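You operate a simulated robot arm through the tools that you are given. There is no shell and no other tool.

The job below is to be done with a simulated two-armed robot. You get a single attempt, and the scene is never put back.

Task
Set the orange rail to 23 and send the green carton through.
Fine: on the wide belt: loosen the black knob, slide, tighten it again, then start the belt once with the green button; the other carton and the wide belt's other controls stay; Mains and the red stop may end off.

The check looks at the end state, three seconds after you hand in, the way a careful person would. Anything else that was tipped, shoved, dropped, spilled or broken makes it a failure.

Robot
Two 7-joint arms with two-finger parallel grippers on one trunk that stands fixed in place. Base frame: the origin is at the foot of the trunk, x ahead of it, y to its left, z up. Units: m, rad, N and s.
The left shoulder is at [0.071, 0.156, 1.03], the right one opposite. Payload 3.91 kg a hand.
The TCP of each hand is the grasp point between the finger pads, 0.03 m short of the fingertips. In the tool frame z runs along the fingers and y along their closing line. The gripper opens to 0.11 m. The fingers are 0.02 m wide and 0.01 m thick; the gripper's body (0.048 by 0.112 m) begins 0.055 m behind the TCP.
Orientation is that of the tool frame in the base frame, as a unit quaternion [w, x, y, z]. With the fingers straight down and closing along the base's y, the tool's x points along the base's -x, its y along +y and its z along -z.

Tools
- The arms move only by the tool drive_tool. It takes "left_series", "right_series" or both (then of equal length, played together; a hand with none holds still); each is a list of rows, each a list of 6 numbers: the shift along the base's x, y, z in units of 50 mm (1.0 is 50 mm), then the turn, a rotation vector about the base's x, y, z in units of 6 degrees (1.0 is 6 degrees). In form: [[tx, ty, tz, rx, ry, rz], ...]. A call has 1 to 20 rows; each row shifts and turns the commanded pose from where the row before left it. "left_hand" and "right_hand" are, for a hand that has rows, the gripper command, from -1 (shut) to 1 (fully open), values between in proportion, set as the call begins (left out, the last holds). A call with a number of a shift or a turn outside -1 to 1 is refused whole. A row lasts 0.2 s, in which the tool goes at most 0.05 m and 0.15 rad; a call with a longer step from one row to the next is refused whole, and so is a gripper value outside its range. A pose out of reach is approached as far as the arm can. The call stops where the force on the tool passes 40 N (or 10 N more than at its start, if that is more) or the arm is blocked; 0.2 s more then pass. Each finger travels about 0.108 m/s and halts on what it meets, pressing with about 43 N; the grip force reading is that of the motor and also rises with nothing between the fingers. The clock runs only during rows and for 0.2 s after the last one: add rows that do not move to give the fingers time. The reply holds the time, the measured pose of the TCP, the force on the tool along the base axes, the opening and the grip force, in the units named above and with some noise, with the torque about the TCP (base axes, N m) and any sound that the robot's microphone picked up.
- Cameras (640 x 400 px; columns grow to the right, rows downward): "scene" is now at [0.1308, -0.0412, 1.2827]; the picture's right is [-0.45, -0.89, 0.00], its down [-0.35, 0.18, -0.92] and it looks along [0.82, -0.41, -0.39] (base axes); focal length 308 px, centre (320, 200). "left" rides on the left gripper at [0.072, -0.017, -0.103] in its tool frame; the picture's right is [0.23, 0.97, 0.00], its down [-0.76, 0.18, -0.62] and it looks along [-0.61, 0.14, 0.78] (tool axes); focal length 222 px, centre (320, 200). "right" rides on the right gripper at [0.072, 0.017, -0.103] in its tool frame; the picture's right is [-0.23, 0.97, 0.00], its down [-0.76, -0.18, -0.62] and it looks along [-0.61, -0.14, 0.78] (tool axes); focal length 222 px, centre (320, 200). There is no depth. A picture from a camera that has moved, and an enlarged one, comes with that camera's place and axes in the base frame and with its lens. The place of the scene camera against the robot may be out by one fixed shift of up to 0.012 m in any direction.
- grab_frame(camera): a new picture of that camera. The clock stands still meanwhile.
- slide_trunk(by): slides the trunk up (or, below 0, down) by that many m; the arms and the scene camera ride with it, the base frame stays. It gives what a move gives, with no picture.
- turn_head(pan, tilt): turns the head with the scene camera to pan (to the left, within 1.501 rad either way) and tilt (down, from -0.506 to 1.204), counted from straight ahead of the robot. It gives what a move gives.
- close_up(camera, box): a new picture of the part [left, top, right, bottom] of that camera's present view, enlarged. The clock stands still meanwhile.
- close_job(): hands the job in; it is judged then, once.

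Nothing tells you positions but the pictures and the camera data. Unless the task says otherwise, let go and move clear before handing in.

The tools are called after "Emit:" as name(argument=value, ...) on one line, values as JSON. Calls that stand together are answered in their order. drive_tool: Moves the arms, as the interface text tells. Its arguments: {"type":"object","properties":{"left_series":{"type":"array","items":{"type":"array","items":{"type":"number"}}},"left_hand":{"type":"number"},"right_series":{"type":"array","items":{"type":"array","items":{"type":"number"}}},"right_hand":{"type":"number"}},"required":[]} The other tools are called the same way: slide_trunk (by) slides the trunk up or down; turn_head (pan, tilt) turns the head that bears the scene camera; grab_frame (camera) takes a picture; close_up (camera, box) takes an enlarged picture of a part of a camera's view; close_job () hands the job in.

At the start:

```text
time_s: 0.0
left_tcp_pos: [0.8022, -0.112, 1.1021]
left_orientation: [-0.001, 0.0, 1.0, 0.0]
left_force: [0.3, 0.1, 0.1]
left_torque: [0.0, 0.01, -0.01]
left_gripper_width: 0.1101
left_finger_force: 0.1
right_tcp_pos: [0.4694, -0.5713, 1.0688]
right_orientation: [-0.001, -0.001, 1.0, -0.001]
right_force: [0.6, -0.4, 0.7]
right_torque: [-0.02, 0.02, 0.01]
right_gripper_width: 0.1099
right_finger_force: 0.0
trunk travel left (down, up): [-0.475, 0.465]
head pan, tilt: [-0.468, 0.403]
```

scene: 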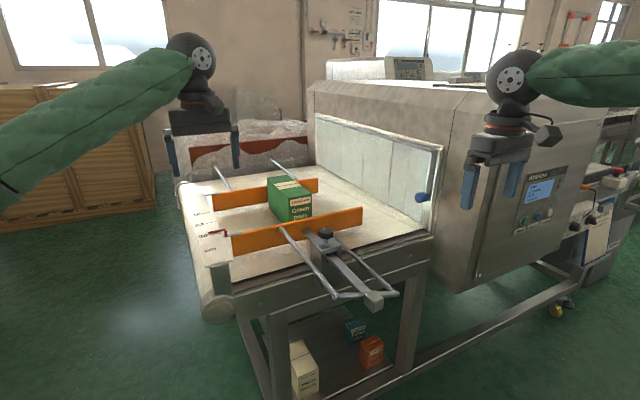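
right: 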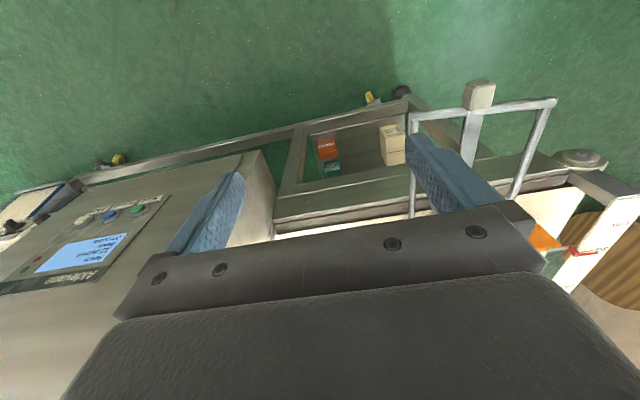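
left: 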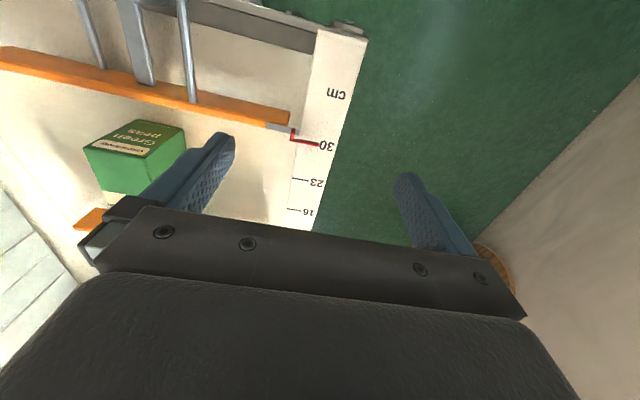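

I see a wide belt with an orange rail whose red pointer is at 30, a green carton, a black knob on the rail clamp, and a panel with buttons on the tunnel machine. I'll look closer before moving.

Emit:
close_up(camera="scene", box=[160, 150, 460, 320])

Emit:
close_up(camera="scene", box=[480, 150, 640, 300])

Emit:
close_up(camera="left", box=[0, 0, 380, 240])

Emit:
close_up(camera="right", box=[0, 160, 200, 320])

```text
2.13 times, centred on (310, 235) of scene
camera zoom: at [0.1308, -0.0412, 1.2827], right [-0.45, -0.89, 0.0], down [-0.35, 0.18, -0.92], along [0.82, -0.41, -0.39], focal length 658 px, centre (341, 125)
```

zoom: 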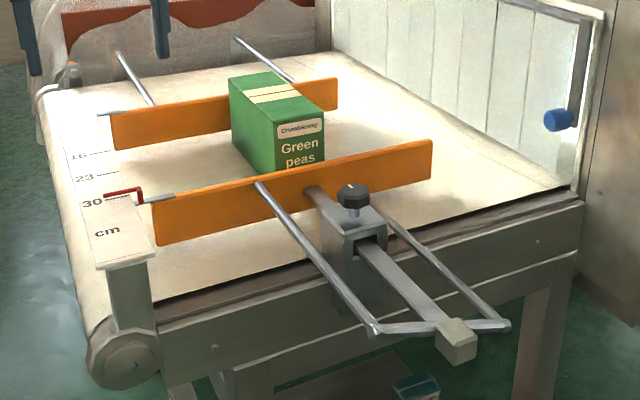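

```text
2.67 times, centred on (560, 225) of scene
camera zoom: at [0.1308, -0.0412, 1.2827], right [-0.45, -0.89, 0.0], down [-0.35, 0.18, -0.92], along [0.82, -0.41, -0.39], focal length 823 px, centre (-320, 133)
```

zoom: 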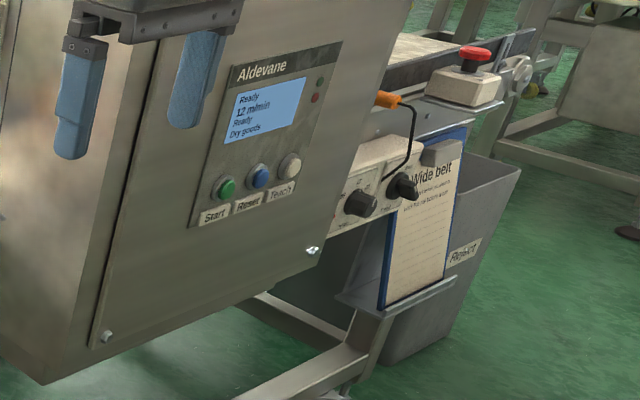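

```text
1.67 times, centred on (190, 120) of left
camera zoom: at [0.7294, -0.1291, 1.2067], right [-0.23, 0.97, 0.0], down [0.76, 0.18, 0.62], along [0.61, 0.14, -0.78], focal length 370 px, centre (537, 333)
```

zoom: 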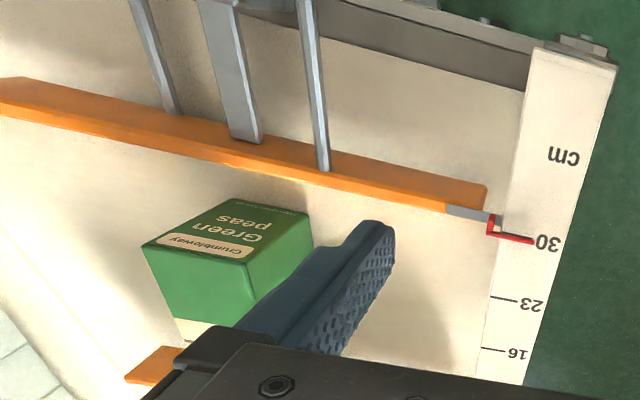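

```text
2.50 times, centred on (100, 240) of right
camera zoom: at [0.3986, -0.5537, 1.1727], right [0.23, 0.97, 0.0], down [0.76, -0.18, 0.62], along [0.61, -0.14, -0.78], focal length 555 px, centre (870, 100)
```

zoom: 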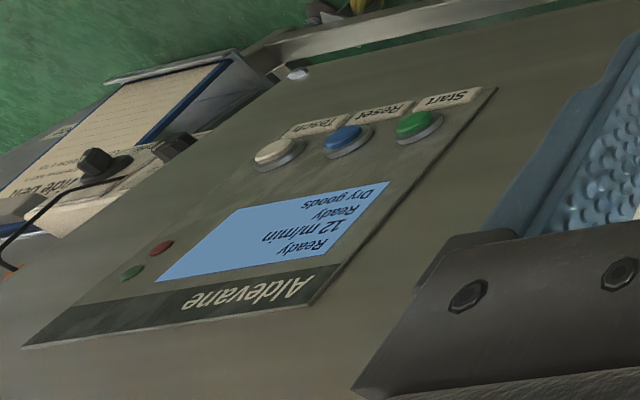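

The panel reads Ready, with Start/Reset/Teach buttons. There's a "Wide belt" note and other knobs further right; I'll turn the head to read them.

Emit:
turn_head(pan=-1.0, tilt=0.45)

Emit:
grab_frame(camera="scene")

```text
time_s: 1.0
left_tcp_pos: [0.8016, -0.1133, 1.1003]
left_orientation: [0.0, 0.0, 1.0, -0.001]
left_force: [0.2, 0.3, 0.8]
left_torque: [-0.02, -0.02, -0.01]
left_gripper_width: 0.1097
left_finger_force: 0.0
right_tcp_pos: [0.47, -0.5705, 1.0689]
right_orientation: [0.0, 0.0, 1.0, 0.0]
right_force: [0.5, 0.5, -0.2]
right_torque: [0.01, 0.05, 0.03]
right_gripper_width: 0.1102
right_finger_force: 0.1
trunk travel left (down, up): [-0.475, 0.465]
head pan, tilt: [-1.0, 0.45]
```

```text
taken
camera scene: at [0.0979, -0.0768, 1.2784], right [-0.84, -0.54, 0.0], down [-0.24, 0.37, -0.9], along [0.49, -0.76, -0.44], focal length 308 px, centre (320, 200)
```

scene: 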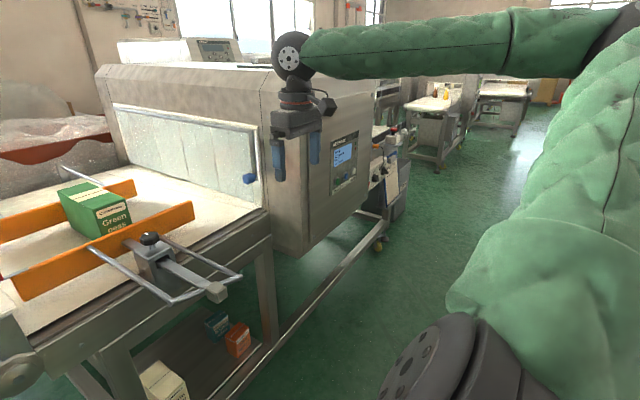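

Emit:
close_up(camera="scene", box=[300, 110, 440, 260])

Emit:
close_up(camera="scene", box=[360, 120, 420, 220])

Emit:
close_up(camera="scene", box=[60, 160, 280, 320])

Emit:
close_up(camera="scene", box=[100, 290, 280, 400])

```text
2.67 times, centred on (370, 185) of scene
camera zoom: at [0.0979, -0.0768, 1.2784], right [-0.84, -0.54, 0.0], down [-0.24, 0.37, -0.9], along [0.49, -0.76, -0.44], focal length 823 px, centre (187, 240)
```

zoom: 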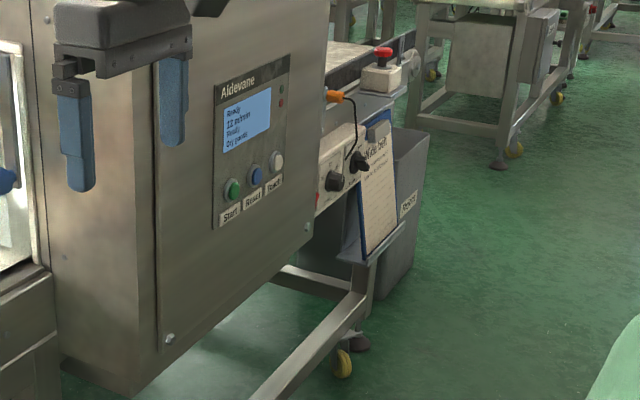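

```text
4.00 times, centred on (390, 170) of scene
camera zoom: at [0.0979, -0.0768, 1.2784], right [-0.84, -0.54, 0.0], down [-0.24, 0.37, -0.9], along [0.49, -0.76, -0.44], focal length 1234 px, centre (40, 320)
```

zoom: 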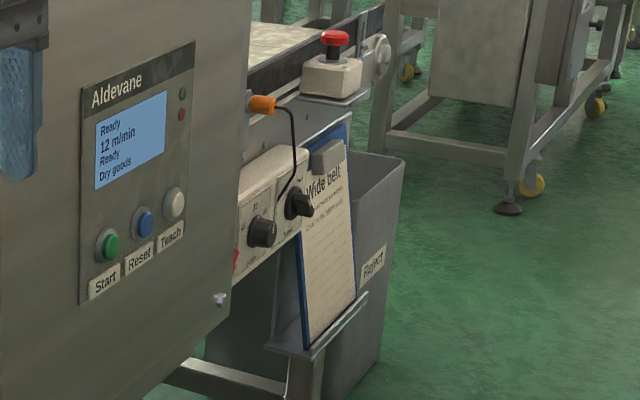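

```text
2.50 times, centred on (170, 240) of scene
camera zoom: at [0.0979, -0.0768, 1.2784], right [-0.84, -0.54, 0.0], down [-0.24, 0.37, -0.9], along [0.49, -0.76, -0.44], focal length 771 px, centre (695, 100)
```

zoom: 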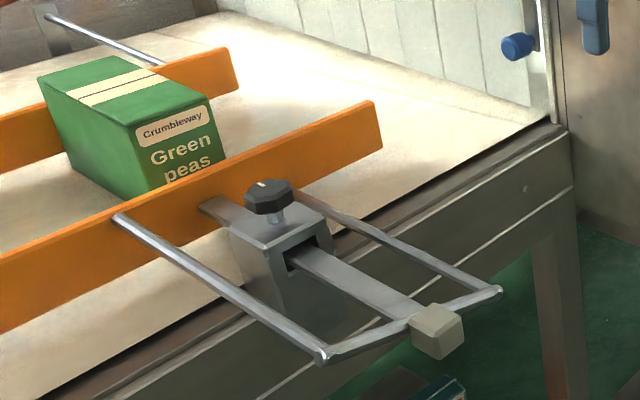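

```text
3.56 times, centred on (190, 345) of scene
camera zoom: at [0.0979, -0.0768, 1.2784], right [-0.84, -0.54, 0.0], down [-0.24, 0.37, -0.9], along [0.49, -0.76, -0.44], focal length 1097 px, centre (782, -316)
```

zoom: 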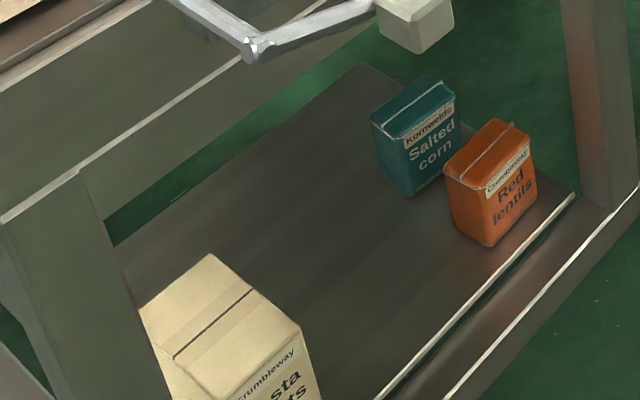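

The belt runs roughly along base −y, the black knob is near (0.73, −0.36, 0.91), and the start button near (0.59, −0.95, 0.86) faces the robot. I'll move the right hand above the clamp for a better look with its camera.

Emit:
drive_tool(right_series=[[0.4, 0.8, 0, 0, 0, 0], [0.4, 0.8, 0, 0, 0, 0], [0.4, 0.8, 0, 0, 0, 0], [0.4, 0.8, 0, 0, 0, 0], [0.4, 0.8, 0, 0, 0, 0], [0.4, 0.8, 0, 0, 0, 0]])

Emit:
grab_frame(camera="right")

Emit:
turn_head(pan=-0.5, tilt=0.6)

Emit:
grab_frame(camera="scene")

```text
time_s: 2.4
left_tcp_pos: [0.8036, -0.1113, 1.1004]
left_orientation: [-0.001, 0.001, 1.0, 0.0]
left_force: [1.5, 0.2, 0.0]
left_torque: [-0.05, 0.01, 0.02]
left_gripper_width: 0.1099
left_finger_force: 0.1
right_tcp_pos: [0.5923, -0.3297, 1.0671]
right_orientation: [-0.001, 0.001, 1.0, 0.0]
right_force: [0.5, 0.4, -0.7]
right_torque: [0.0, 0.0, 0.03]
right_gripper_width: 0.1101
right_finger_force: 0.0
trunk travel left (down, up): [-0.475, 0.465]
head pan, tilt: [-1.0, 0.45]
```

```text
taken
camera right: at [0.5202, -0.3132, 1.1713], right [0.23, 0.97, 0.0], down [0.76, -0.18, 0.62], along [0.61, -0.14, -0.78], focal length 222 px, centre (320, 200)
```

right: 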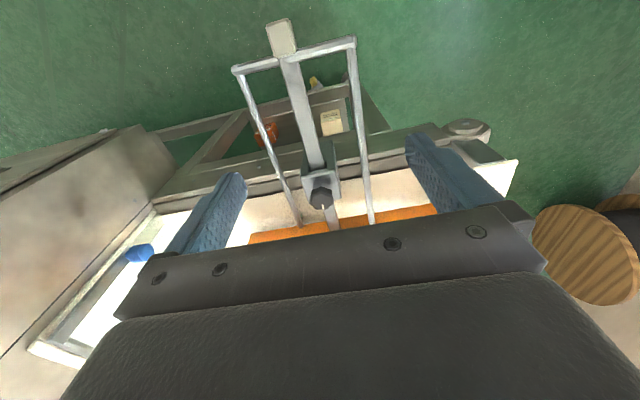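

```text
time_s: 3.3
left_tcp_pos: [0.8019, -0.1125, 1.1005]
left_orientation: [0.0, 0.0, 1.0, -0.001]
left_force: [-0.1, 0.1, 0.0]
left_torque: [0.03, 0.0, 0.0]
left_gripper_width: 0.11
left_finger_force: 0.0
right_tcp_pos: [0.5915, -0.3318, 1.0691]
right_orientation: [0.001, 0.0, 1.0, 0.001]
right_force: [-0.1, 0.5, -0.4]
right_torque: [0.01, -0.03, 0.0]
right_gripper_width: 0.1101
right_finger_force: 0.0
trunk travel left (down, up): [-0.475, 0.465]
head pan, tilt: [-0.499, 0.6]
```

```text
taken
camera scene: at [0.126, -0.0417, 1.2648], right [-0.48, -0.88, 0.0], down [-0.5, 0.27, -0.82], along [0.72, -0.4, -0.57], focal length 308 px, centre (320, 200)
```

scene: 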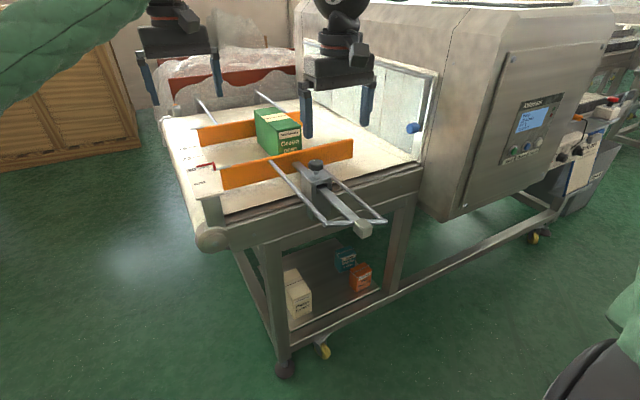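

Emit:
close_up(camera="right", box=[220, 0, 420, 250])

Emit:
close_up(camera="scene", box=[160, 80, 400, 260])

Emit:
close_up(camera="scene", box=[480, 80, 640, 210])

```text
1.60 times, centred on (320, 125) of right
camera zoom: at [0.5192, -0.3148, 1.1717], right [0.23, 0.97, 0.0], down [0.76, -0.18, 0.62], along [0.61, -0.14, -0.78], focal length 355 px, centre (320, 320)
```

zoom: 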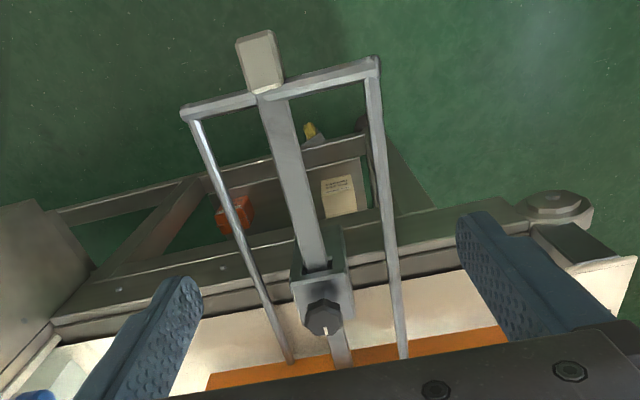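

```text
2.22 times, centred on (280, 170) of scene
camera zoom: at [0.126, -0.0417, 1.2648], right [-0.48, -0.88, 0.0], down [-0.5, 0.27, -0.82], along [0.72, -0.4, -0.57], focal length 686 px, centre (409, 267)
```

zoom: 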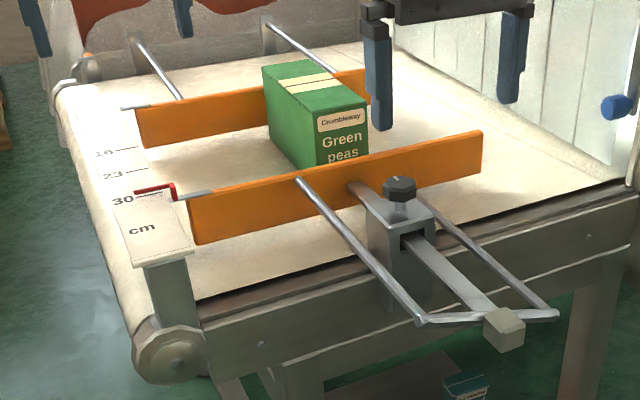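

```text
3.08 times, centred on (560, 145) of scene
camera zoom: at [0.126, -0.0417, 1.2648], right [-0.48, -0.88, 0.0], down [-0.5, 0.27, -0.82], along [0.72, -0.4, -0.57], focal length 949 px, centre (-418, 369)
```

zoom: 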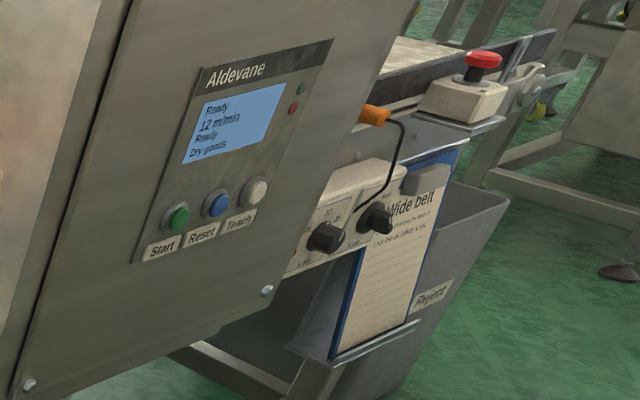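

The knob top is near (0.713, −0.354, 0.92). I'll bring the right hand just above it for precise alignment.

Emit:
drive_tool(right_series=[[0.605, -0.115, -0.4, 0, 0, 0], [0.605, -0.115, -0.4, 0, 0, 0], [0.605, -0.115, -0.4, 0, 0, 0], [0.605, -0.115, -0.4, 0, 0, 0], [0, 0, 0, 0, 0, 0]], right_hand=0.3)

Emit:
grab_frame(camera="right")

Emit:
close_up(camera="right", box=[220, 40, 420, 220])

Emit:
close_up(camera="scene", box=[220, 80, 420, 240])

Emit:
close_up(camera="left", box=[0, 0, 380, 240])

```text
time_s: 4.5
left_tcp_pos: [0.8015, -0.1115, 1.1022]
left_orientation: [-0.001, 0.0, 1.0, 0.0]
left_force: [-0.2, -0.3, -0.1]
left_torque: [0.01, 0.0, 0.01]
left_gripper_width: 0.1099
left_finger_force: 0.2
right_tcp_pos: [0.7096, -0.3531, 0.9889]
right_orientation: [0.001, 0.0, 1.0, 0.0]
right_force: [-0.5, 0.3, -0.1]
right_torque: [-0.01, -0.02, -0.03]
right_gripper_width: 0.0714
right_finger_force: 0.1
trunk travel left (down, up): [-0.475, 0.465]
head pan, tilt: [-0.499, 0.6]
```

```text
taken
camera right: at [0.6376, -0.3366, 1.0919], right [0.23, 0.97, 0.0], down [0.76, -0.18, 0.62], along [0.61, -0.14, -0.78], focal length 222 px, centre (320, 200)
```

right: 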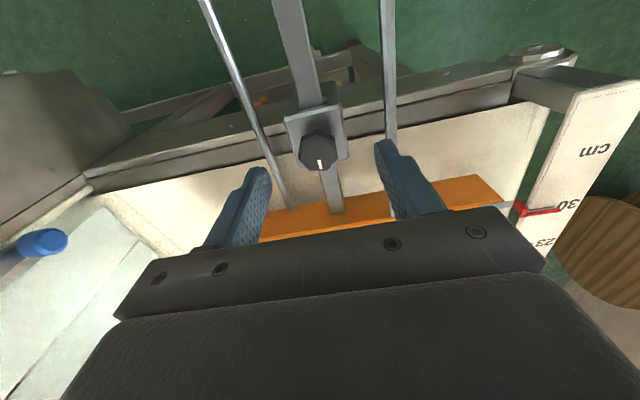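

```text
2.22 times, centred on (320, 130) of right
camera zoom: at [0.6376, -0.3366, 1.0919], right [0.23, 0.97, 0.0], down [0.76, -0.18, 0.62], along [0.61, -0.14, -0.78], focal length 494 px, centre (320, 356)
```

zoom: 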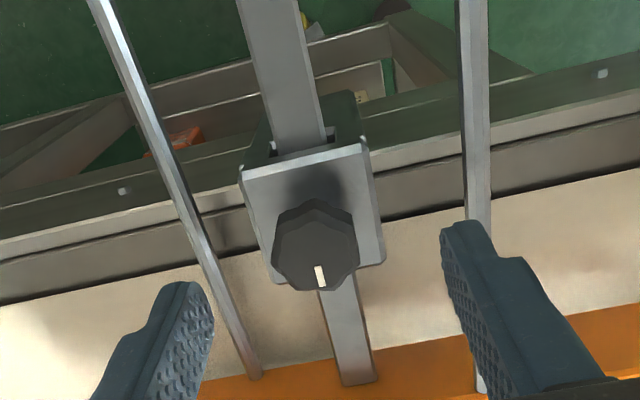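

```text
2.50 times, centred on (320, 160) of scene
camera zoom: at [0.125, -0.0415, 1.265], right [-0.48, -0.88, 0.0], down [-0.5, 0.27, -0.83], along [0.72, -0.4, -0.56], focal length 771 px, centre (320, 300)
```

zoom: 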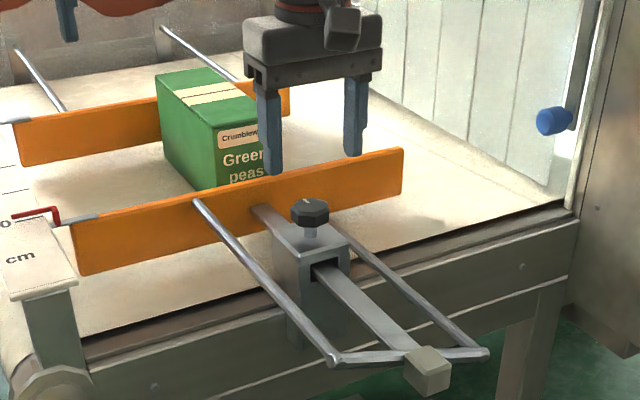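

```text
1.67 times, centred on (190, 120) of left
camera zoom: at [0.7286, -0.1288, 1.2074], right [-0.23, 0.97, 0.0], down [0.76, 0.18, 0.62], along [0.61, 0.14, -0.78], focal length 370 px, centre (537, 333)
```

zoom: 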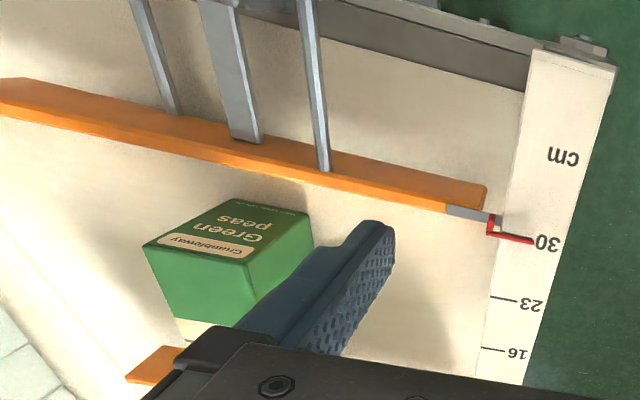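

The knob's white mark points away from me (+x). It is about 3.4 cm wide with its top near z 0.905; I'll lower to just above it and re-check centring.

Emit:
drive_tool(right_series=[[0.15, -0.04, -0.49, 0, 0, 0], [0.15, -0.04, -0.49, 0, 0, 0], [0, 0, 0, 0, 0, 0]], right_hand=0.1)

Emit:
close_up(camera="right", box=[220, 80, 420, 260])

Emit:
close_up(camera="scene", box=[260, 120, 380, 220])

```text
time_s: 5.3
left_tcp_pos: [0.8015, -0.1133, 1.1025]
left_orientation: [0.0, 0.0, 1.0, 0.0]
left_force: [-0.9, -0.5, 0.0]
left_torque: [-0.01, 0.01, 0.01]
left_gripper_width: 0.1099
left_finger_force: 0.0
right_tcp_pos: [0.7251, -0.3594, 0.9394]
right_orientation: [0.0, 0.0, 1.0, 0.0]
right_force: [0.5, 0.4, -0.5]
right_torque: [-0.02, -0.01, -0.01]
right_gripper_width: 0.0604
right_finger_force: 0.1
trunk travel left (down, up): [-0.475, 0.465]
head pan, tilt: [-0.499, 0.6]
```

```text
2.22 times, centred on (320, 170) of right
camera zoom: at [0.6536, -0.3414, 1.0426], right [0.23, 0.97, 0.0], down [0.76, -0.18, 0.62], along [0.61, -0.14, -0.78], focal length 494 px, centre (320, 267)
```

zoom: 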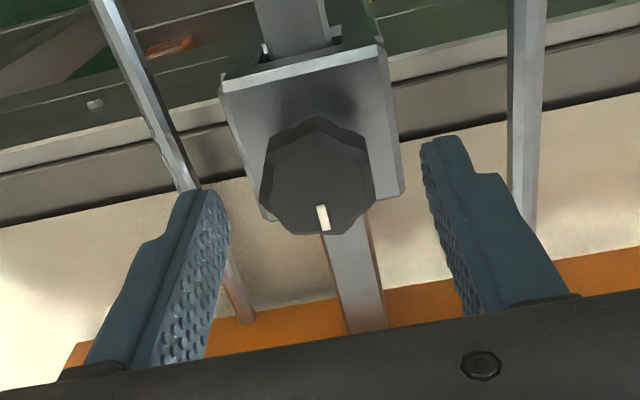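

```text
4.00 times, centred on (320, 170) of scene
camera zoom: at [0.1255, -0.0415, 1.2649], right [-0.48, -0.88, 0.0], down [-0.5, 0.27, -0.82], along [0.72, -0.4, -0.57], focal length 1234 px, centre (320, 320)
```

zoom: 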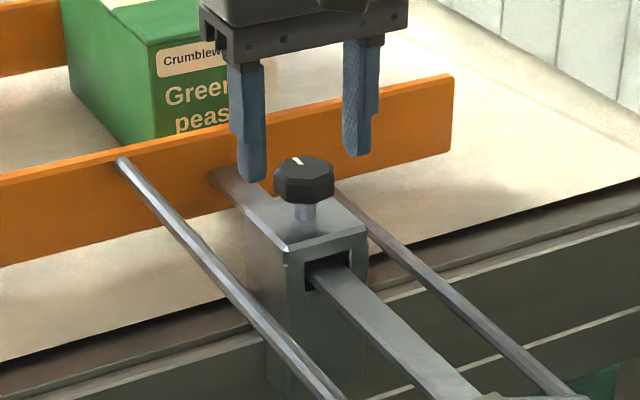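

Fingers are centred on the knob within a few millimetres. I'll lower around it and grip.

Emit:
drive_tool(right_series=[[0.08, 0, -0.3, 0, 0, 0], [0, 0, -0.3, 0, 0, 0], [0, 0, 0, 0, 0, 0]], right_hand=0.1)

Emit:
close_up(camera="right", box=[220, 80, 420, 260])

Emit:
close_up(camera="scene", box=[260, 120, 380, 220])

```text
time_s: 6.1
left_tcp_pos: [0.8019, -0.1127, 1.1006]
left_orientation: [0.0, 0.001, 1.0, -0.001]
left_force: [0.4, 0.1, -0.4]
left_torque: [0.04, -0.02, 0.0]
left_gripper_width: 0.11
left_finger_force: 0.0
right_tcp_pos: [0.7311, -0.3593, 0.9105]
right_orientation: [0.0, 0.0, 1.0, 0.001]
right_force: [0.0, 0.3, 0.8]
right_torque: [-0.04, -0.02, -0.01]
right_gripper_width: 0.0606
right_finger_force: 0.1
trunk travel left (down, up): [-0.475, 0.465]
head pan, tilt: [-0.499, 0.6]
```

```text
2.22 times, centred on (320, 170) of right
camera zoom: at [0.6587, -0.3417, 1.0143], right [0.23, 0.97, 0.0], down [0.76, -0.18, 0.62], along [0.61, -0.14, -0.78], focal length 494 px, centre (320, 267)
```

zoom: 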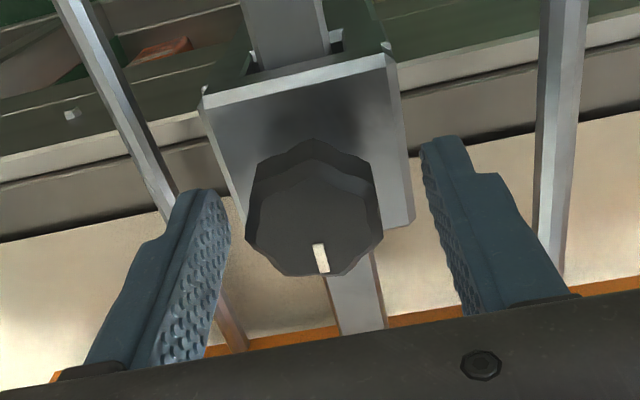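

```text
4.00 times, centred on (320, 170) of scene
camera zoom: at [0.1259, -0.0416, 1.2648], right [-0.48, -0.88, 0.0], down [-0.5, 0.27, -0.82], along [0.72, -0.4, -0.57], focal length 1234 px, centre (320, 320)
```

zoom: 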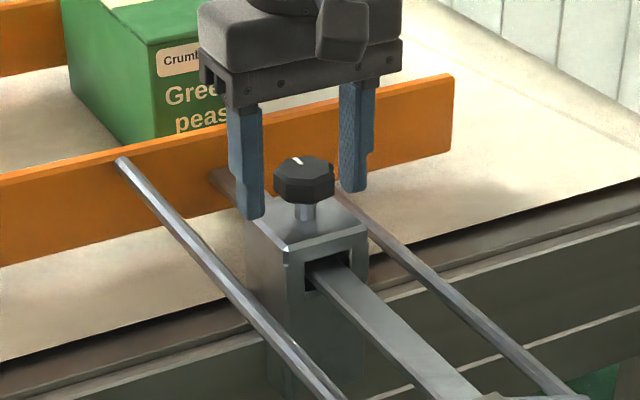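

The knob sits between the fingers at its full height. Closing on it.

Emit:
drive_tool(right_series=[[0, 0, 0, 0, 0, 0], [0, 0, 0, 0, 0, 0], [0, 0, 0, 0, 0, 0]], right_hand=-1)

Emit:
drive_tool(right_series=[[0, 0, 0, 0, 0, 0.5], [0, 0, 0, 0, 0, 0.5], [0, 0, 0, 0, 0, 0.5], [0, 0, 0, 0, 0, 0.5]])

Emit:
close_up(camera="right", box=[220, 80, 420, 260])

Emit:
close_up(camera="scene", box=[260, 120, 380, 220])

```text
time_s: 6.9
left_tcp_pos: [0.8023, -0.1126, 1.101]
left_orientation: [0.0, 0.0, 1.0, 0.001]
left_force: [-0.2, 0.3, 0.1]
left_torque: [-0.01, -0.01, 0.0]
left_gripper_width: 0.1099
left_finger_force: 0.0
right_tcp_pos: [0.7299, -0.3595, 0.9118]
right_orientation: [-0.001, 0.001, 1.0, 0.001]
right_force: [3.8, -13.9, 3.6]
right_torque: [-0.45, -0.16, -0.01]
right_gripper_width: 0.0369
right_finger_force: 45.3
trunk travel left (down, up): [-0.475, 0.465]
head pan, tilt: [-0.499, 0.6]
```

```text
time_s: 7.9
left_tcp_pos: [0.803, -0.1144, 1.1014]
left_orientation: [0.0, 0.001, 1.0, 0.001]
left_force: [-0.4, 0.2, -0.2]
left_torque: [-0.03, -0.01, 0.0]
left_gripper_width: 0.11
left_finger_force: 0.0
right_tcp_pos: [0.7295, -0.3596, 0.9109]
right_orientation: [0.001, -0.105, 0.994, 0.001]
right_force: [10.2, -30.6, 15.8]
right_torque: [-0.73, 0.69, 0.04]
right_gripper_width: 0.0369
right_finger_force: 45.4
trunk travel left (down, up): [-0.475, 0.465]
head pan, tilt: [-0.499, 0.6]
```

```text
2.22 times, centred on (320, 170) of right
camera zoom: at [0.6566, -0.3589, 1.014], right [0.02, 1.0, 0.0], down [0.78, -0.02, 0.62], along [0.62, -0.01, -0.78], focal length 494 px, centre (320, 267)
```

zoom: 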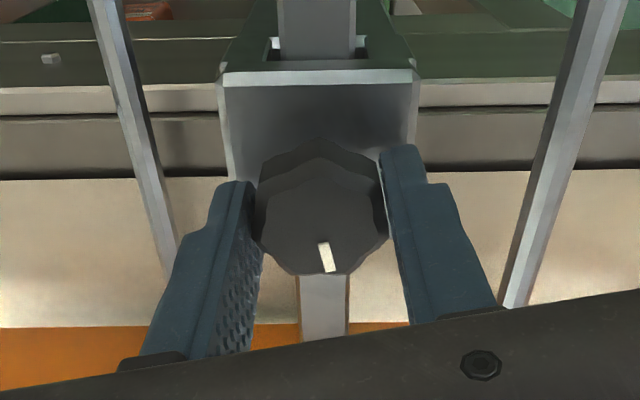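

```text
4.00 times, centred on (320, 170) of scene
camera zoom: at [0.1257, -0.0436, 1.2649], right [-0.48, -0.88, 0.0], down [-0.5, 0.27, -0.82], along [0.72, -0.39, -0.57], focal length 1234 px, centre (320, 320)
```

zoom: 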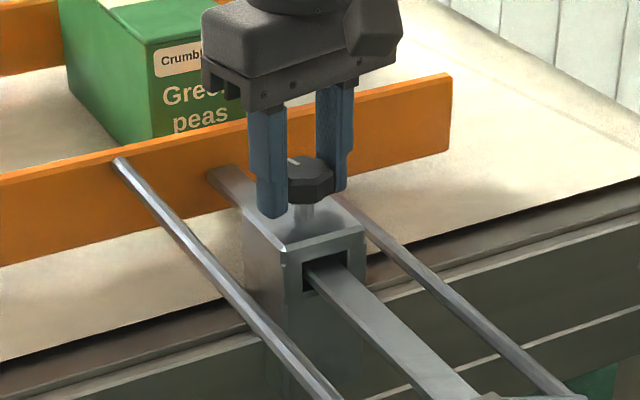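

Fingers hold the knob (opening 37 mm), with some side load; I'll relieve that slightly and check whether the knob turns.

Emit:
drive_tool(right_series=[[-0.02, -0.02, 0, 0, 0, 0], [0, 0, 0, 0, 0, 0]])

```text
time_s: 8.5
left_tcp_pos: [0.8021, -0.1133, 1.1019]
left_orientation: [-0.001, 0.001, 1.0, 0.001]
left_force: [-0.3, 0.2, 0.2]
left_torque: [-0.02, 0.02, -0.03]
left_gripper_width: 0.11
left_finger_force: 0.0
right_tcp_pos: [0.7301, -0.3612, 0.9114]
right_orientation: [0.0, -0.105, 0.994, 0.001]
right_force: [21.0, -26.1, 18.0]
right_torque: [-0.65, -0.37, 0.0]
right_gripper_width: 0.0371
right_finger_force: 44.9
trunk travel left (down, up): [-0.475, 0.465]
head pan, tilt: [-0.499, 0.6]
```

Emit:
drive_tool(right_series=[[0.04, -0.02, 0.01, 0, 0, 0], [0, 0, 0, 0, 0, 0]])

```text
time_s: 9.1
left_tcp_pos: [0.8013, -0.1123, 1.103]
left_orientation: [0.0, 0.0, 1.0, 0.001]
left_force: [0.5, 0.2, -0.8]
left_torque: [0.01, 0.02, 0.02]
left_gripper_width: 0.11
left_finger_force: 0.0
right_tcp_pos: [0.7291, -0.361, 0.9108]
right_orientation: [-0.001, -0.105, 0.994, 0.001]
right_force: [6.4, -17.9, 14.8]
right_torque: [0.02, -1.16, -0.03]
right_gripper_width: 0.037
right_finger_force: 44.7
trunk travel left (down, up): [-0.475, 0.465]
head pan, tilt: [-0.499, 0.6]
```

Emit:
drive_tool(right_series=[[0.02, -0.04, 0.03, 0, 0, 0], [0, 0, 0, 0, 0, 0]])

Emit:
drive_tool(right_series=[[0, 0, 0, 0, 0, 0.8], [0, 0, 0, 0, 0, 0.8], [0, 0, 0, 0, 0, 0.8]])

Emit:
close_up(camera="right", box=[220, 80, 420, 260])

```text
time_s: 9.7
left_tcp_pos: [0.8012, -0.112, 1.1019]
left_orientation: [0.0, -0.001, 1.0, 0.0]
left_force: [-0.3, 0.5, 0.6]
left_torque: [0.02, 0.01, 0.01]
left_gripper_width: 0.1101
left_finger_force: 0.0
right_tcp_pos: [0.7302, -0.3599, 0.9117]
right_orientation: [-0.001, -0.105, 0.994, 0.0]
right_force: [-12.7, 8.4, -7.9]
right_torque: [0.48, -0.77, 0.01]
right_gripper_width: 0.0368
right_finger_force: 44.5
trunk travel left (down, up): [-0.475, 0.465]
head pan, tilt: [-0.499, 0.6]
```

```text
time_s: 10.5
left_tcp_pos: [0.8017, -0.1121, 1.1022]
left_orientation: [0.0, 0.001, 1.0, 0.0]
left_force: [-0.4, 0.1, -0.2]
left_torque: [0.03, 0.01, -0.01]
left_gripper_width: 0.1103
left_finger_force: 0.0
right_tcp_pos: [0.7307, -0.3598, 0.9112]
right_orientation: [-0.003, -0.225, 0.974, 0.001]
right_force: [-2.6, 9.1, -5.3]
right_torque: [0.3, -0.68, 0.02]
right_gripper_width: 0.037
right_finger_force: 45.1
trunk travel left (down, up): [-0.475, 0.465]
head pan, tilt: [-0.499, 0.6]
stopped in row 3 (right hand): the force on the tool passed its limit at 41 N (the readings are from after the stop); the commanded pose is now the measured one
```

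```text
2.22 times, centred on (320, 170) of right
camera zoom: at [0.6596, -0.3768, 1.0148], right [-0.22, 0.97, 0.0], down [0.77, 0.17, 0.62], along [0.6, 0.14, -0.79], focal length 494 px, centre (320, 267)
```

zoom: 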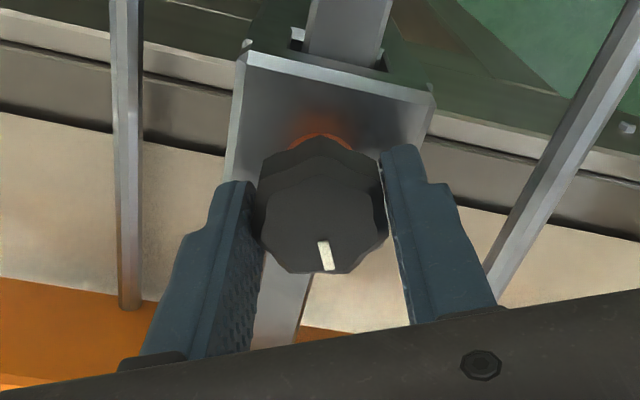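

The knob turns with the gripper and an orange collar has appeared beneath it, so it's loosening. I'll turn it further.

Emit:
drive_tool(right_series=[[0, 0, 0, 0, 0, 0.6], [0, 0, 0, 0, 0, 0.6], [0, 0, 0, 0, 0, 0.6], [0, 0, 0, 0, 0, 0.6], [0, 0, 0, 0, 0, 0]])

Emit:
close_up(camera="right", box=[220, 80, 420, 260])

```text
time_s: 11.7
left_tcp_pos: [0.803, -0.111, 1.1008]
left_orientation: [-0.001, 0.0, 1.0, 0.001]
left_force: [-0.2, -0.5, -0.2]
left_torque: [0.01, -0.02, 0.01]
left_gripper_width: 0.1099
left_finger_force: 0.1
right_tcp_pos: [0.7306, -0.3617, 0.9116]
right_orientation: [-0.003, -0.346, 0.938, 0.0]
right_force: [-6.4, 18.3, -15.6]
right_torque: [0.76, -0.85, 0.0]
right_gripper_width: 0.0367
right_finger_force: 44.9
trunk travel left (down, up): [-0.475, 0.465]
head pan, tilt: [-0.499, 0.6]
```

```text
2.22 times, centred on (320, 170) of right
camera zoom: at [0.666, -0.394, 1.0149], right [-0.46, 0.89, 0.0], down [0.7, 0.36, 0.62], along [0.55, 0.29, -0.79], focal length 494 px, centre (320, 267)
```

zoom: 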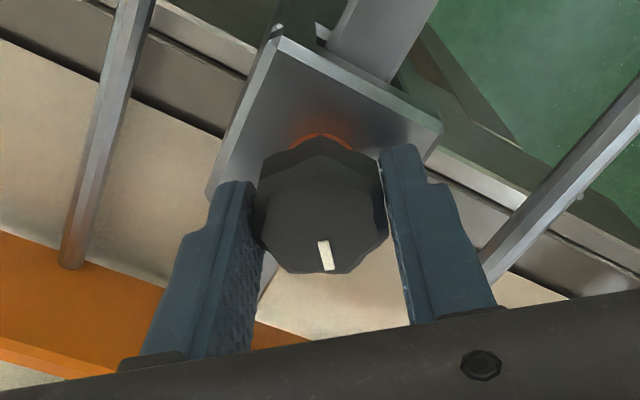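

Emit:
drive_tool(right_series=[[-0.01, 0.03, -0.02, 0, 0, 0], [0, 0, 0, 0, 0, 0.6], [0, 0, 0, 0, 0, 0.6], [0, 0, 0, 0, 0, 0.6], [0, 0, 0, 0, 0, 0.6], [0, 0, 0, 0, 0, 0.6], [0, 0, 0, 0, 0, 0]])

Emit:
close_up(camera="right", box=[220, 80, 420, 260])

```text
time_s: 13.3
left_tcp_pos: [0.8022, -0.1111, 1.1024]
left_orientation: [0.0, 0.0, 1.0, 0.0]
left_force: [0.4, 1.1, 0.4]
left_torque: [-0.01, -0.02, 0.0]
left_gripper_width: 0.11
left_finger_force: 0.0
right_tcp_pos: [0.7299, -0.3603, 0.9114]
right_orientation: [-0.001, -0.488, 0.873, 0.0]
right_force: [11.4, -5.7, 21.9]
right_torque: [-0.65, 0.21, 0.02]
right_gripper_width: 0.037
right_finger_force: 44.9
trunk travel left (down, up): [-0.475, 0.465]
head pan, tilt: [-0.499, 0.6]
```

```text
2.22 times, centred on (320, 170) of right
camera zoom: at [0.679, -0.4125, 1.0146], right [-0.71, 0.7, 0.0], down [0.55, 0.56, 0.62], along [0.44, 0.44, -0.78], focal length 494 px, centre (320, 267)
```

zoom: 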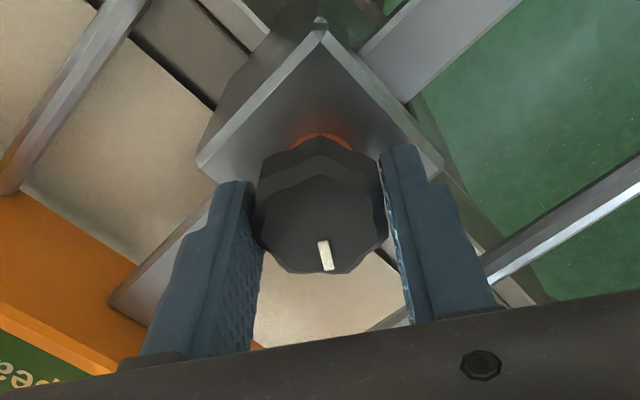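

Emit:
drive_tool(right_series=[[0.02, -0.01, 0.03, 0, 0, 0], [0, 0, 0, 0, 0, 0.7], [0, 0, 0, 0, 0, 0.7], [0, 0, 0, 0, 0, 0.7], [0, 0, 0, 0, 0, 0.7], [0, 0, 0, 0, 0, 0.7], [0, 0, 0, 0, 0, 0.7], [0, 0, 0, 0, 0, 0]])

Emit:
close_up(camera="right", box=[220, 80, 420, 260])

Emit:
close_up(camera="scene", box=[260, 120, 380, 220])

```text
time_s: 15.1
left_tcp_pos: [0.802, -0.1119, 1.103]
left_orientation: [0.0, 0.0, 1.0, 0.0]
left_force: [0.7, 0.6, 0.9]
left_torque: [-0.01, -0.03, 0.0]
left_gripper_width: 0.1102
left_finger_force: 0.0
right_tcp_pos: [0.7308, -0.3599, 0.9116]
right_orientation: [-0.002, -0.667, 0.745, 0.001]
right_force: [-11.7, 3.5, -4.0]
right_torque: [0.01, -0.12, -0.02]
right_gripper_width: 0.0371
right_finger_force: 45.0
trunk travel left (down, up): [-0.475, 0.465]
head pan, tilt: [-0.499, 0.6]
```

```text
2.22 times, centred on (320, 170) of right
camera zoom: at [0.7067, -0.4295, 1.0147], right [-0.94, 0.33, 0.0], down [0.26, 0.74, 0.62], along [0.2, 0.58, -0.78], focal length 494 px, centre (320, 267)
```

zoom: 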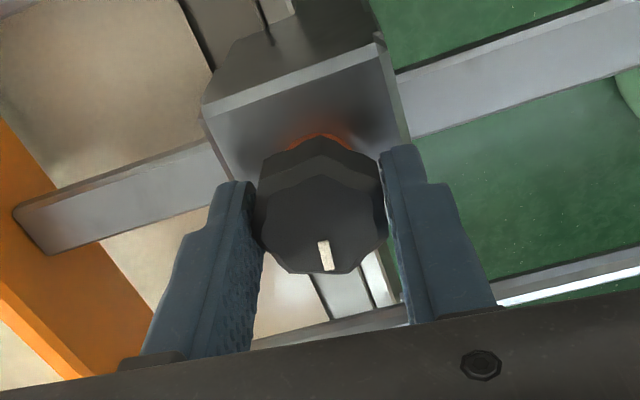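

```text
4.00 times, centred on (320, 170) of scene
camera zoom: at [0.1253, -0.0416, 1.2648], right [-0.48, -0.88, 0.0], down [-0.5, 0.27, -0.82], along [0.72, -0.4, -0.57], focal length 1234 px, centre (320, 320)
```

zoom: 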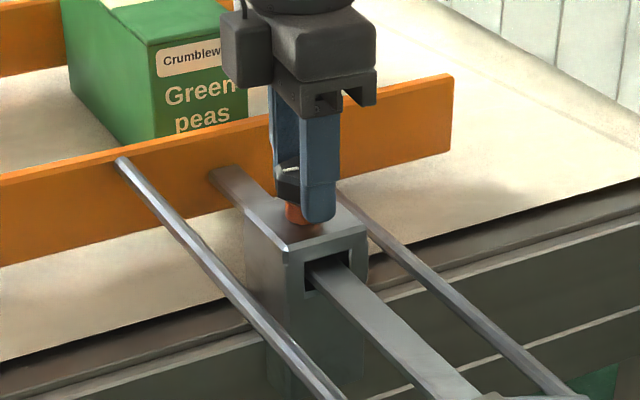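

The orange collar is exposed – the knob is loose. I'll release it, rise, turn the hand back and go over the end block near (0.52, −0.357, 0.855).

Emit:
drive_tool(right_series=[[0, 0, 0, 0, 0, 0], [0, 0, 0, 0, 0, 0], [0, 0, 0.5, 0, 0, 0], [0, 0, 0.9, 0, 0, 0], [0, 0, 0.7, 0, 0, 0]], right_hand=-0.09)

Emit:
drive_tool(right_series=[[-0.3, 0, 0, 0, 0, -1], [-0.3, 0, 0, 0, 0, -1], [-0.3, 0, 0, 0, 0, -1], [-0.3, 0, 0, 0, 0, -1], [-0.3, 0, 0, 0, 0, -1], [-0.3, 0, 0, 0, 0, -1], [-0.3, 0, 0, 0, 0, -1], [-0.3, 0, 0, 0, 0, -1], [-0.3, 0, 0, 0, 0, -1], [-0.3, 0, 0, 0, 0, -1], [-0.3, 0, 0, 0, 0, -1], [-0.3, 0, 0, 0, 0, -1], [-0.3, 0, 0, 0, 0, -1], [-0.3, 0, 0, 0, 0, -0.93]])

Emit:
grab_frame(camera="right")

Emit:
grab_frame(camera="scene")

Emit:
close_up(camera="left", box=[260, 80, 380, 240])

```text
time_s: 16.3
left_tcp_pos: [0.8015, -0.1117, 1.1008]
left_orientation: [-0.001, 0.0, 1.0, 0.0]
left_force: [0.4, 0.7, 0.3]
left_torque: [-0.01, -0.01, 0.01]
left_gripper_width: 0.1098
left_finger_force: 0.1
right_tcp_pos: [0.7318, -0.3597, 1.0154]
right_orientation: [-0.001, -0.666, 0.746, -0.001]
right_force: [-1.5, -0.3, 0.2]
right_torque: [0.04, 0.01, 0.0]
right_gripper_width: 0.0501
right_finger_force: 0.1
trunk travel left (down, up): [-0.475, 0.465]
head pan, tilt: [-0.499, 0.6]
```

```text
time_s: 19.3
left_tcp_pos: [0.8024, -0.113, 1.103]
left_orientation: [-0.001, 0.0, 1.0, 0.001]
left_force: [-0.2, 0.4, -0.7]
left_torque: [0.01, 0.0, 0.01]
left_gripper_width: 0.1103
left_finger_force: 0.1
right_tcp_pos: [0.5208, -0.3598, 1.0184]
right_orientation: [-0.002, 0.001, 1.0, 0.001]
right_force: [-0.4, -0.4, -0.6]
right_torque: [0.0, -0.02, 0.0]
right_gripper_width: 0.0502
right_finger_force: 0.1
trunk travel left (down, up): [-0.475, 0.465]
head pan, tilt: [-0.499, 0.6]
```

```text
taken
camera right: at [0.4485, -0.3427, 1.1209], right [0.23, 0.97, 0.0], down [0.76, -0.18, 0.62], along [0.6, -0.14, -0.78], focal length 222 px, centre (320, 200)
```

right: 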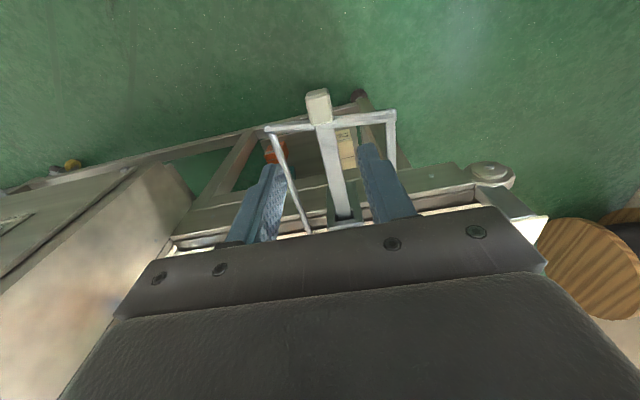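

```text
taken
camera scene: at [0.1253, -0.0417, 1.2649], right [-0.48, -0.88, 0.0], down [-0.5, 0.27, -0.82], along [0.72, -0.39, -0.57], focal length 308 px, centre (320, 200)
```

scene: 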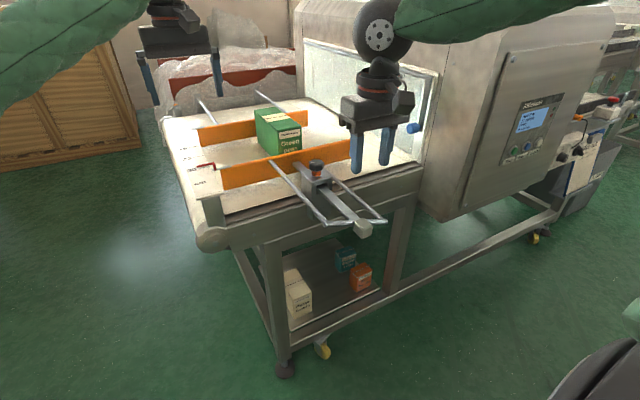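

```text
2.50 times, centred on (320, 160) of left
camera zoom: at [0.729, -0.1289, 1.2071], right [-0.23, 0.97, 0.0], down [0.76, 0.18, 0.62], along [0.61, 0.14, -0.78], focal length 555 px, centre (320, 300)
```

zoom: 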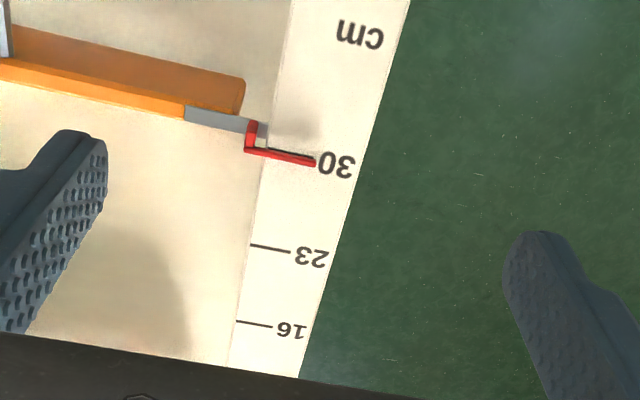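

Knob released with the orange collar visible; pointer still at 30. The end block is at about (0.52, −0.36, 0.855); descending partway to check alignment.

Emit:
drive_tool(right_series=[[-0.05, 0, -0.6, 0, 0, 0], [-0.05, 0, -0.6, 0, 0, 0], [0, 0, -0.6, 0, 0, 0], [0, 0, 0, 0, 0, 0]], right_hand=0)

Emit:
close_up(camera="right", box=[200, 40, 440, 240])

Emit:
close_up(camera="scene", box=[280, 120, 440, 260])

```text
time_s: 20.3
left_tcp_pos: [0.8021, -0.1127, 1.1022]
left_orientation: [0.001, 0.0, 1.0, -0.001]
left_force: [-0.2, -0.2, -0.6]
left_torque: [0.01, 0.01, 0.01]
left_gripper_width: 0.1098
left_finger_force: 0.0
right_tcp_pos: [0.5152, -0.3613, 0.9276]
right_orientation: [-0.002, -0.001, 1.0, 0.001]
right_force: [-0.1, -0.4, -0.1]
right_torque: [0.0, 0.0, 0.02]
right_gripper_width: 0.055
right_finger_force: 0.0
trunk travel left (down, up): [-0.475, 0.465]
head pan, tilt: [-0.499, 0.6]
```

```text
2.00 times, centred on (320, 140) of right
camera zoom: at [0.4435, -0.3446, 1.0307], right [0.23, 0.97, 0.0], down [0.76, -0.18, 0.62], along [0.6, -0.14, -0.78], focal length 444 px, centre (320, 320)
```

zoom: 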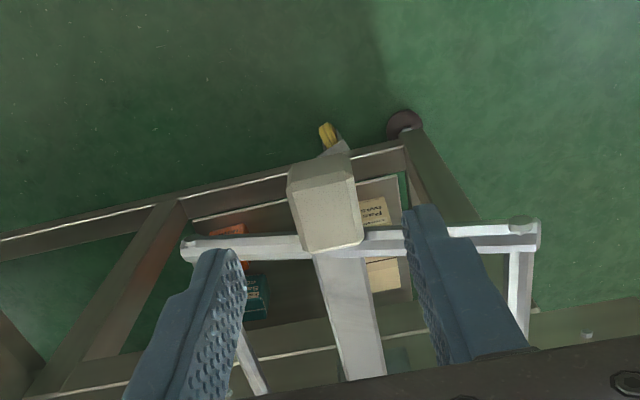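

```text
2.86 times, centred on (360, 190) of scene
camera zoom: at [0.1253, -0.0415, 1.2649], right [-0.48, -0.88, 0.0], down [-0.5, 0.27, -0.83], along [0.72, -0.4, -0.56], focal length 881 px, centre (206, 229)
```

zoom: 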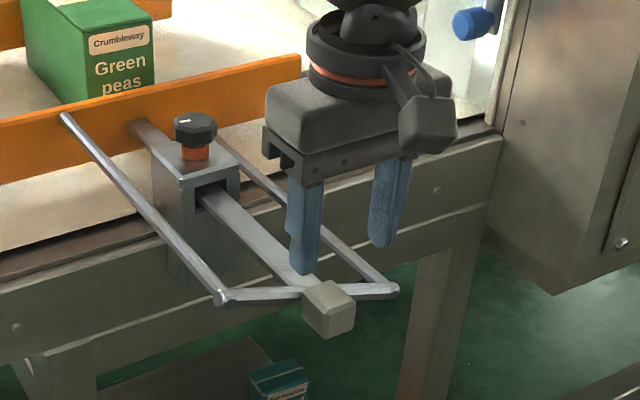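

The crossbar passes close to the block's far side, so I'll grip the block slightly nearer the robot (x≈0.509) to stay clear of it.

Emit:
drive_tool(right_series=[[-0.12, 0.02, 0, 0, 0, 0], [0, 0, -0.55, 0, 0, 0], [0, 0, -0.55, 0, 0, 0], [0, 0, 0, 0, 0, 0]])

Emit:
close_up(camera="right", box=[200, 40, 440, 240])

Emit:
close_up(camera="scene", box=[280, 120, 440, 260])

```text
time_s: 21.3
left_tcp_pos: [0.802, -0.1128, 1.1019]
left_orientation: [0.0, 0.0, 1.0, 0.0]
left_force: [1.6, 0.2, 0.4]
left_torque: [0.01, 0.01, -0.01]
left_gripper_width: 0.1097
left_finger_force: 0.0
right_tcp_pos: [0.5088, -0.358, 0.8733]
right_orientation: [-0.002, 0.0, 1.0, 0.002]
right_force: [0.6, 0.1, 0.2]
right_torque: [0.01, 0.0, 0.0]
right_gripper_width: 0.055
right_finger_force: 0.0
trunk travel left (down, up): [-0.475, 0.465]
head pan, tilt: [-0.499, 0.6]
```

```text
2.00 times, centred on (320, 140) of right
camera zoom: at [0.4376, -0.3419, 0.9758], right [0.23, 0.97, 0.0], down [0.76, -0.18, 0.62], along [0.6, -0.14, -0.78], focal length 444 px, centre (320, 320)
```

zoom: 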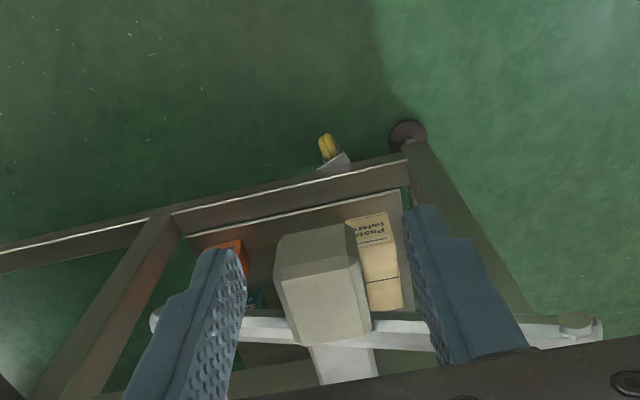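

```text
2.86 times, centred on (360, 190) of scene
camera zoom: at [0.1256, -0.0417, 1.2649], right [-0.48, -0.88, 0.0], down [-0.5, 0.27, -0.82], along [0.72, -0.4, -0.57], focal length 881 px, centre (206, 229)
```

zoom: 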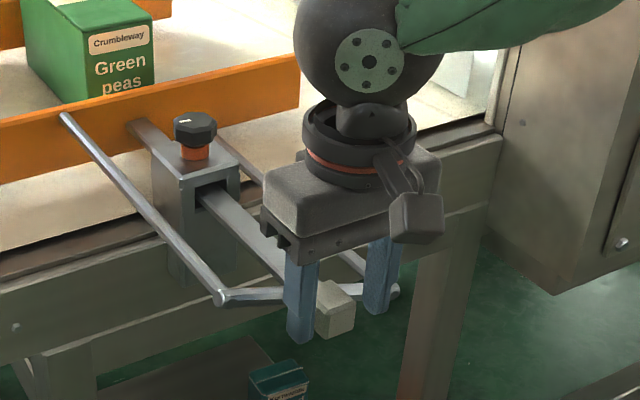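

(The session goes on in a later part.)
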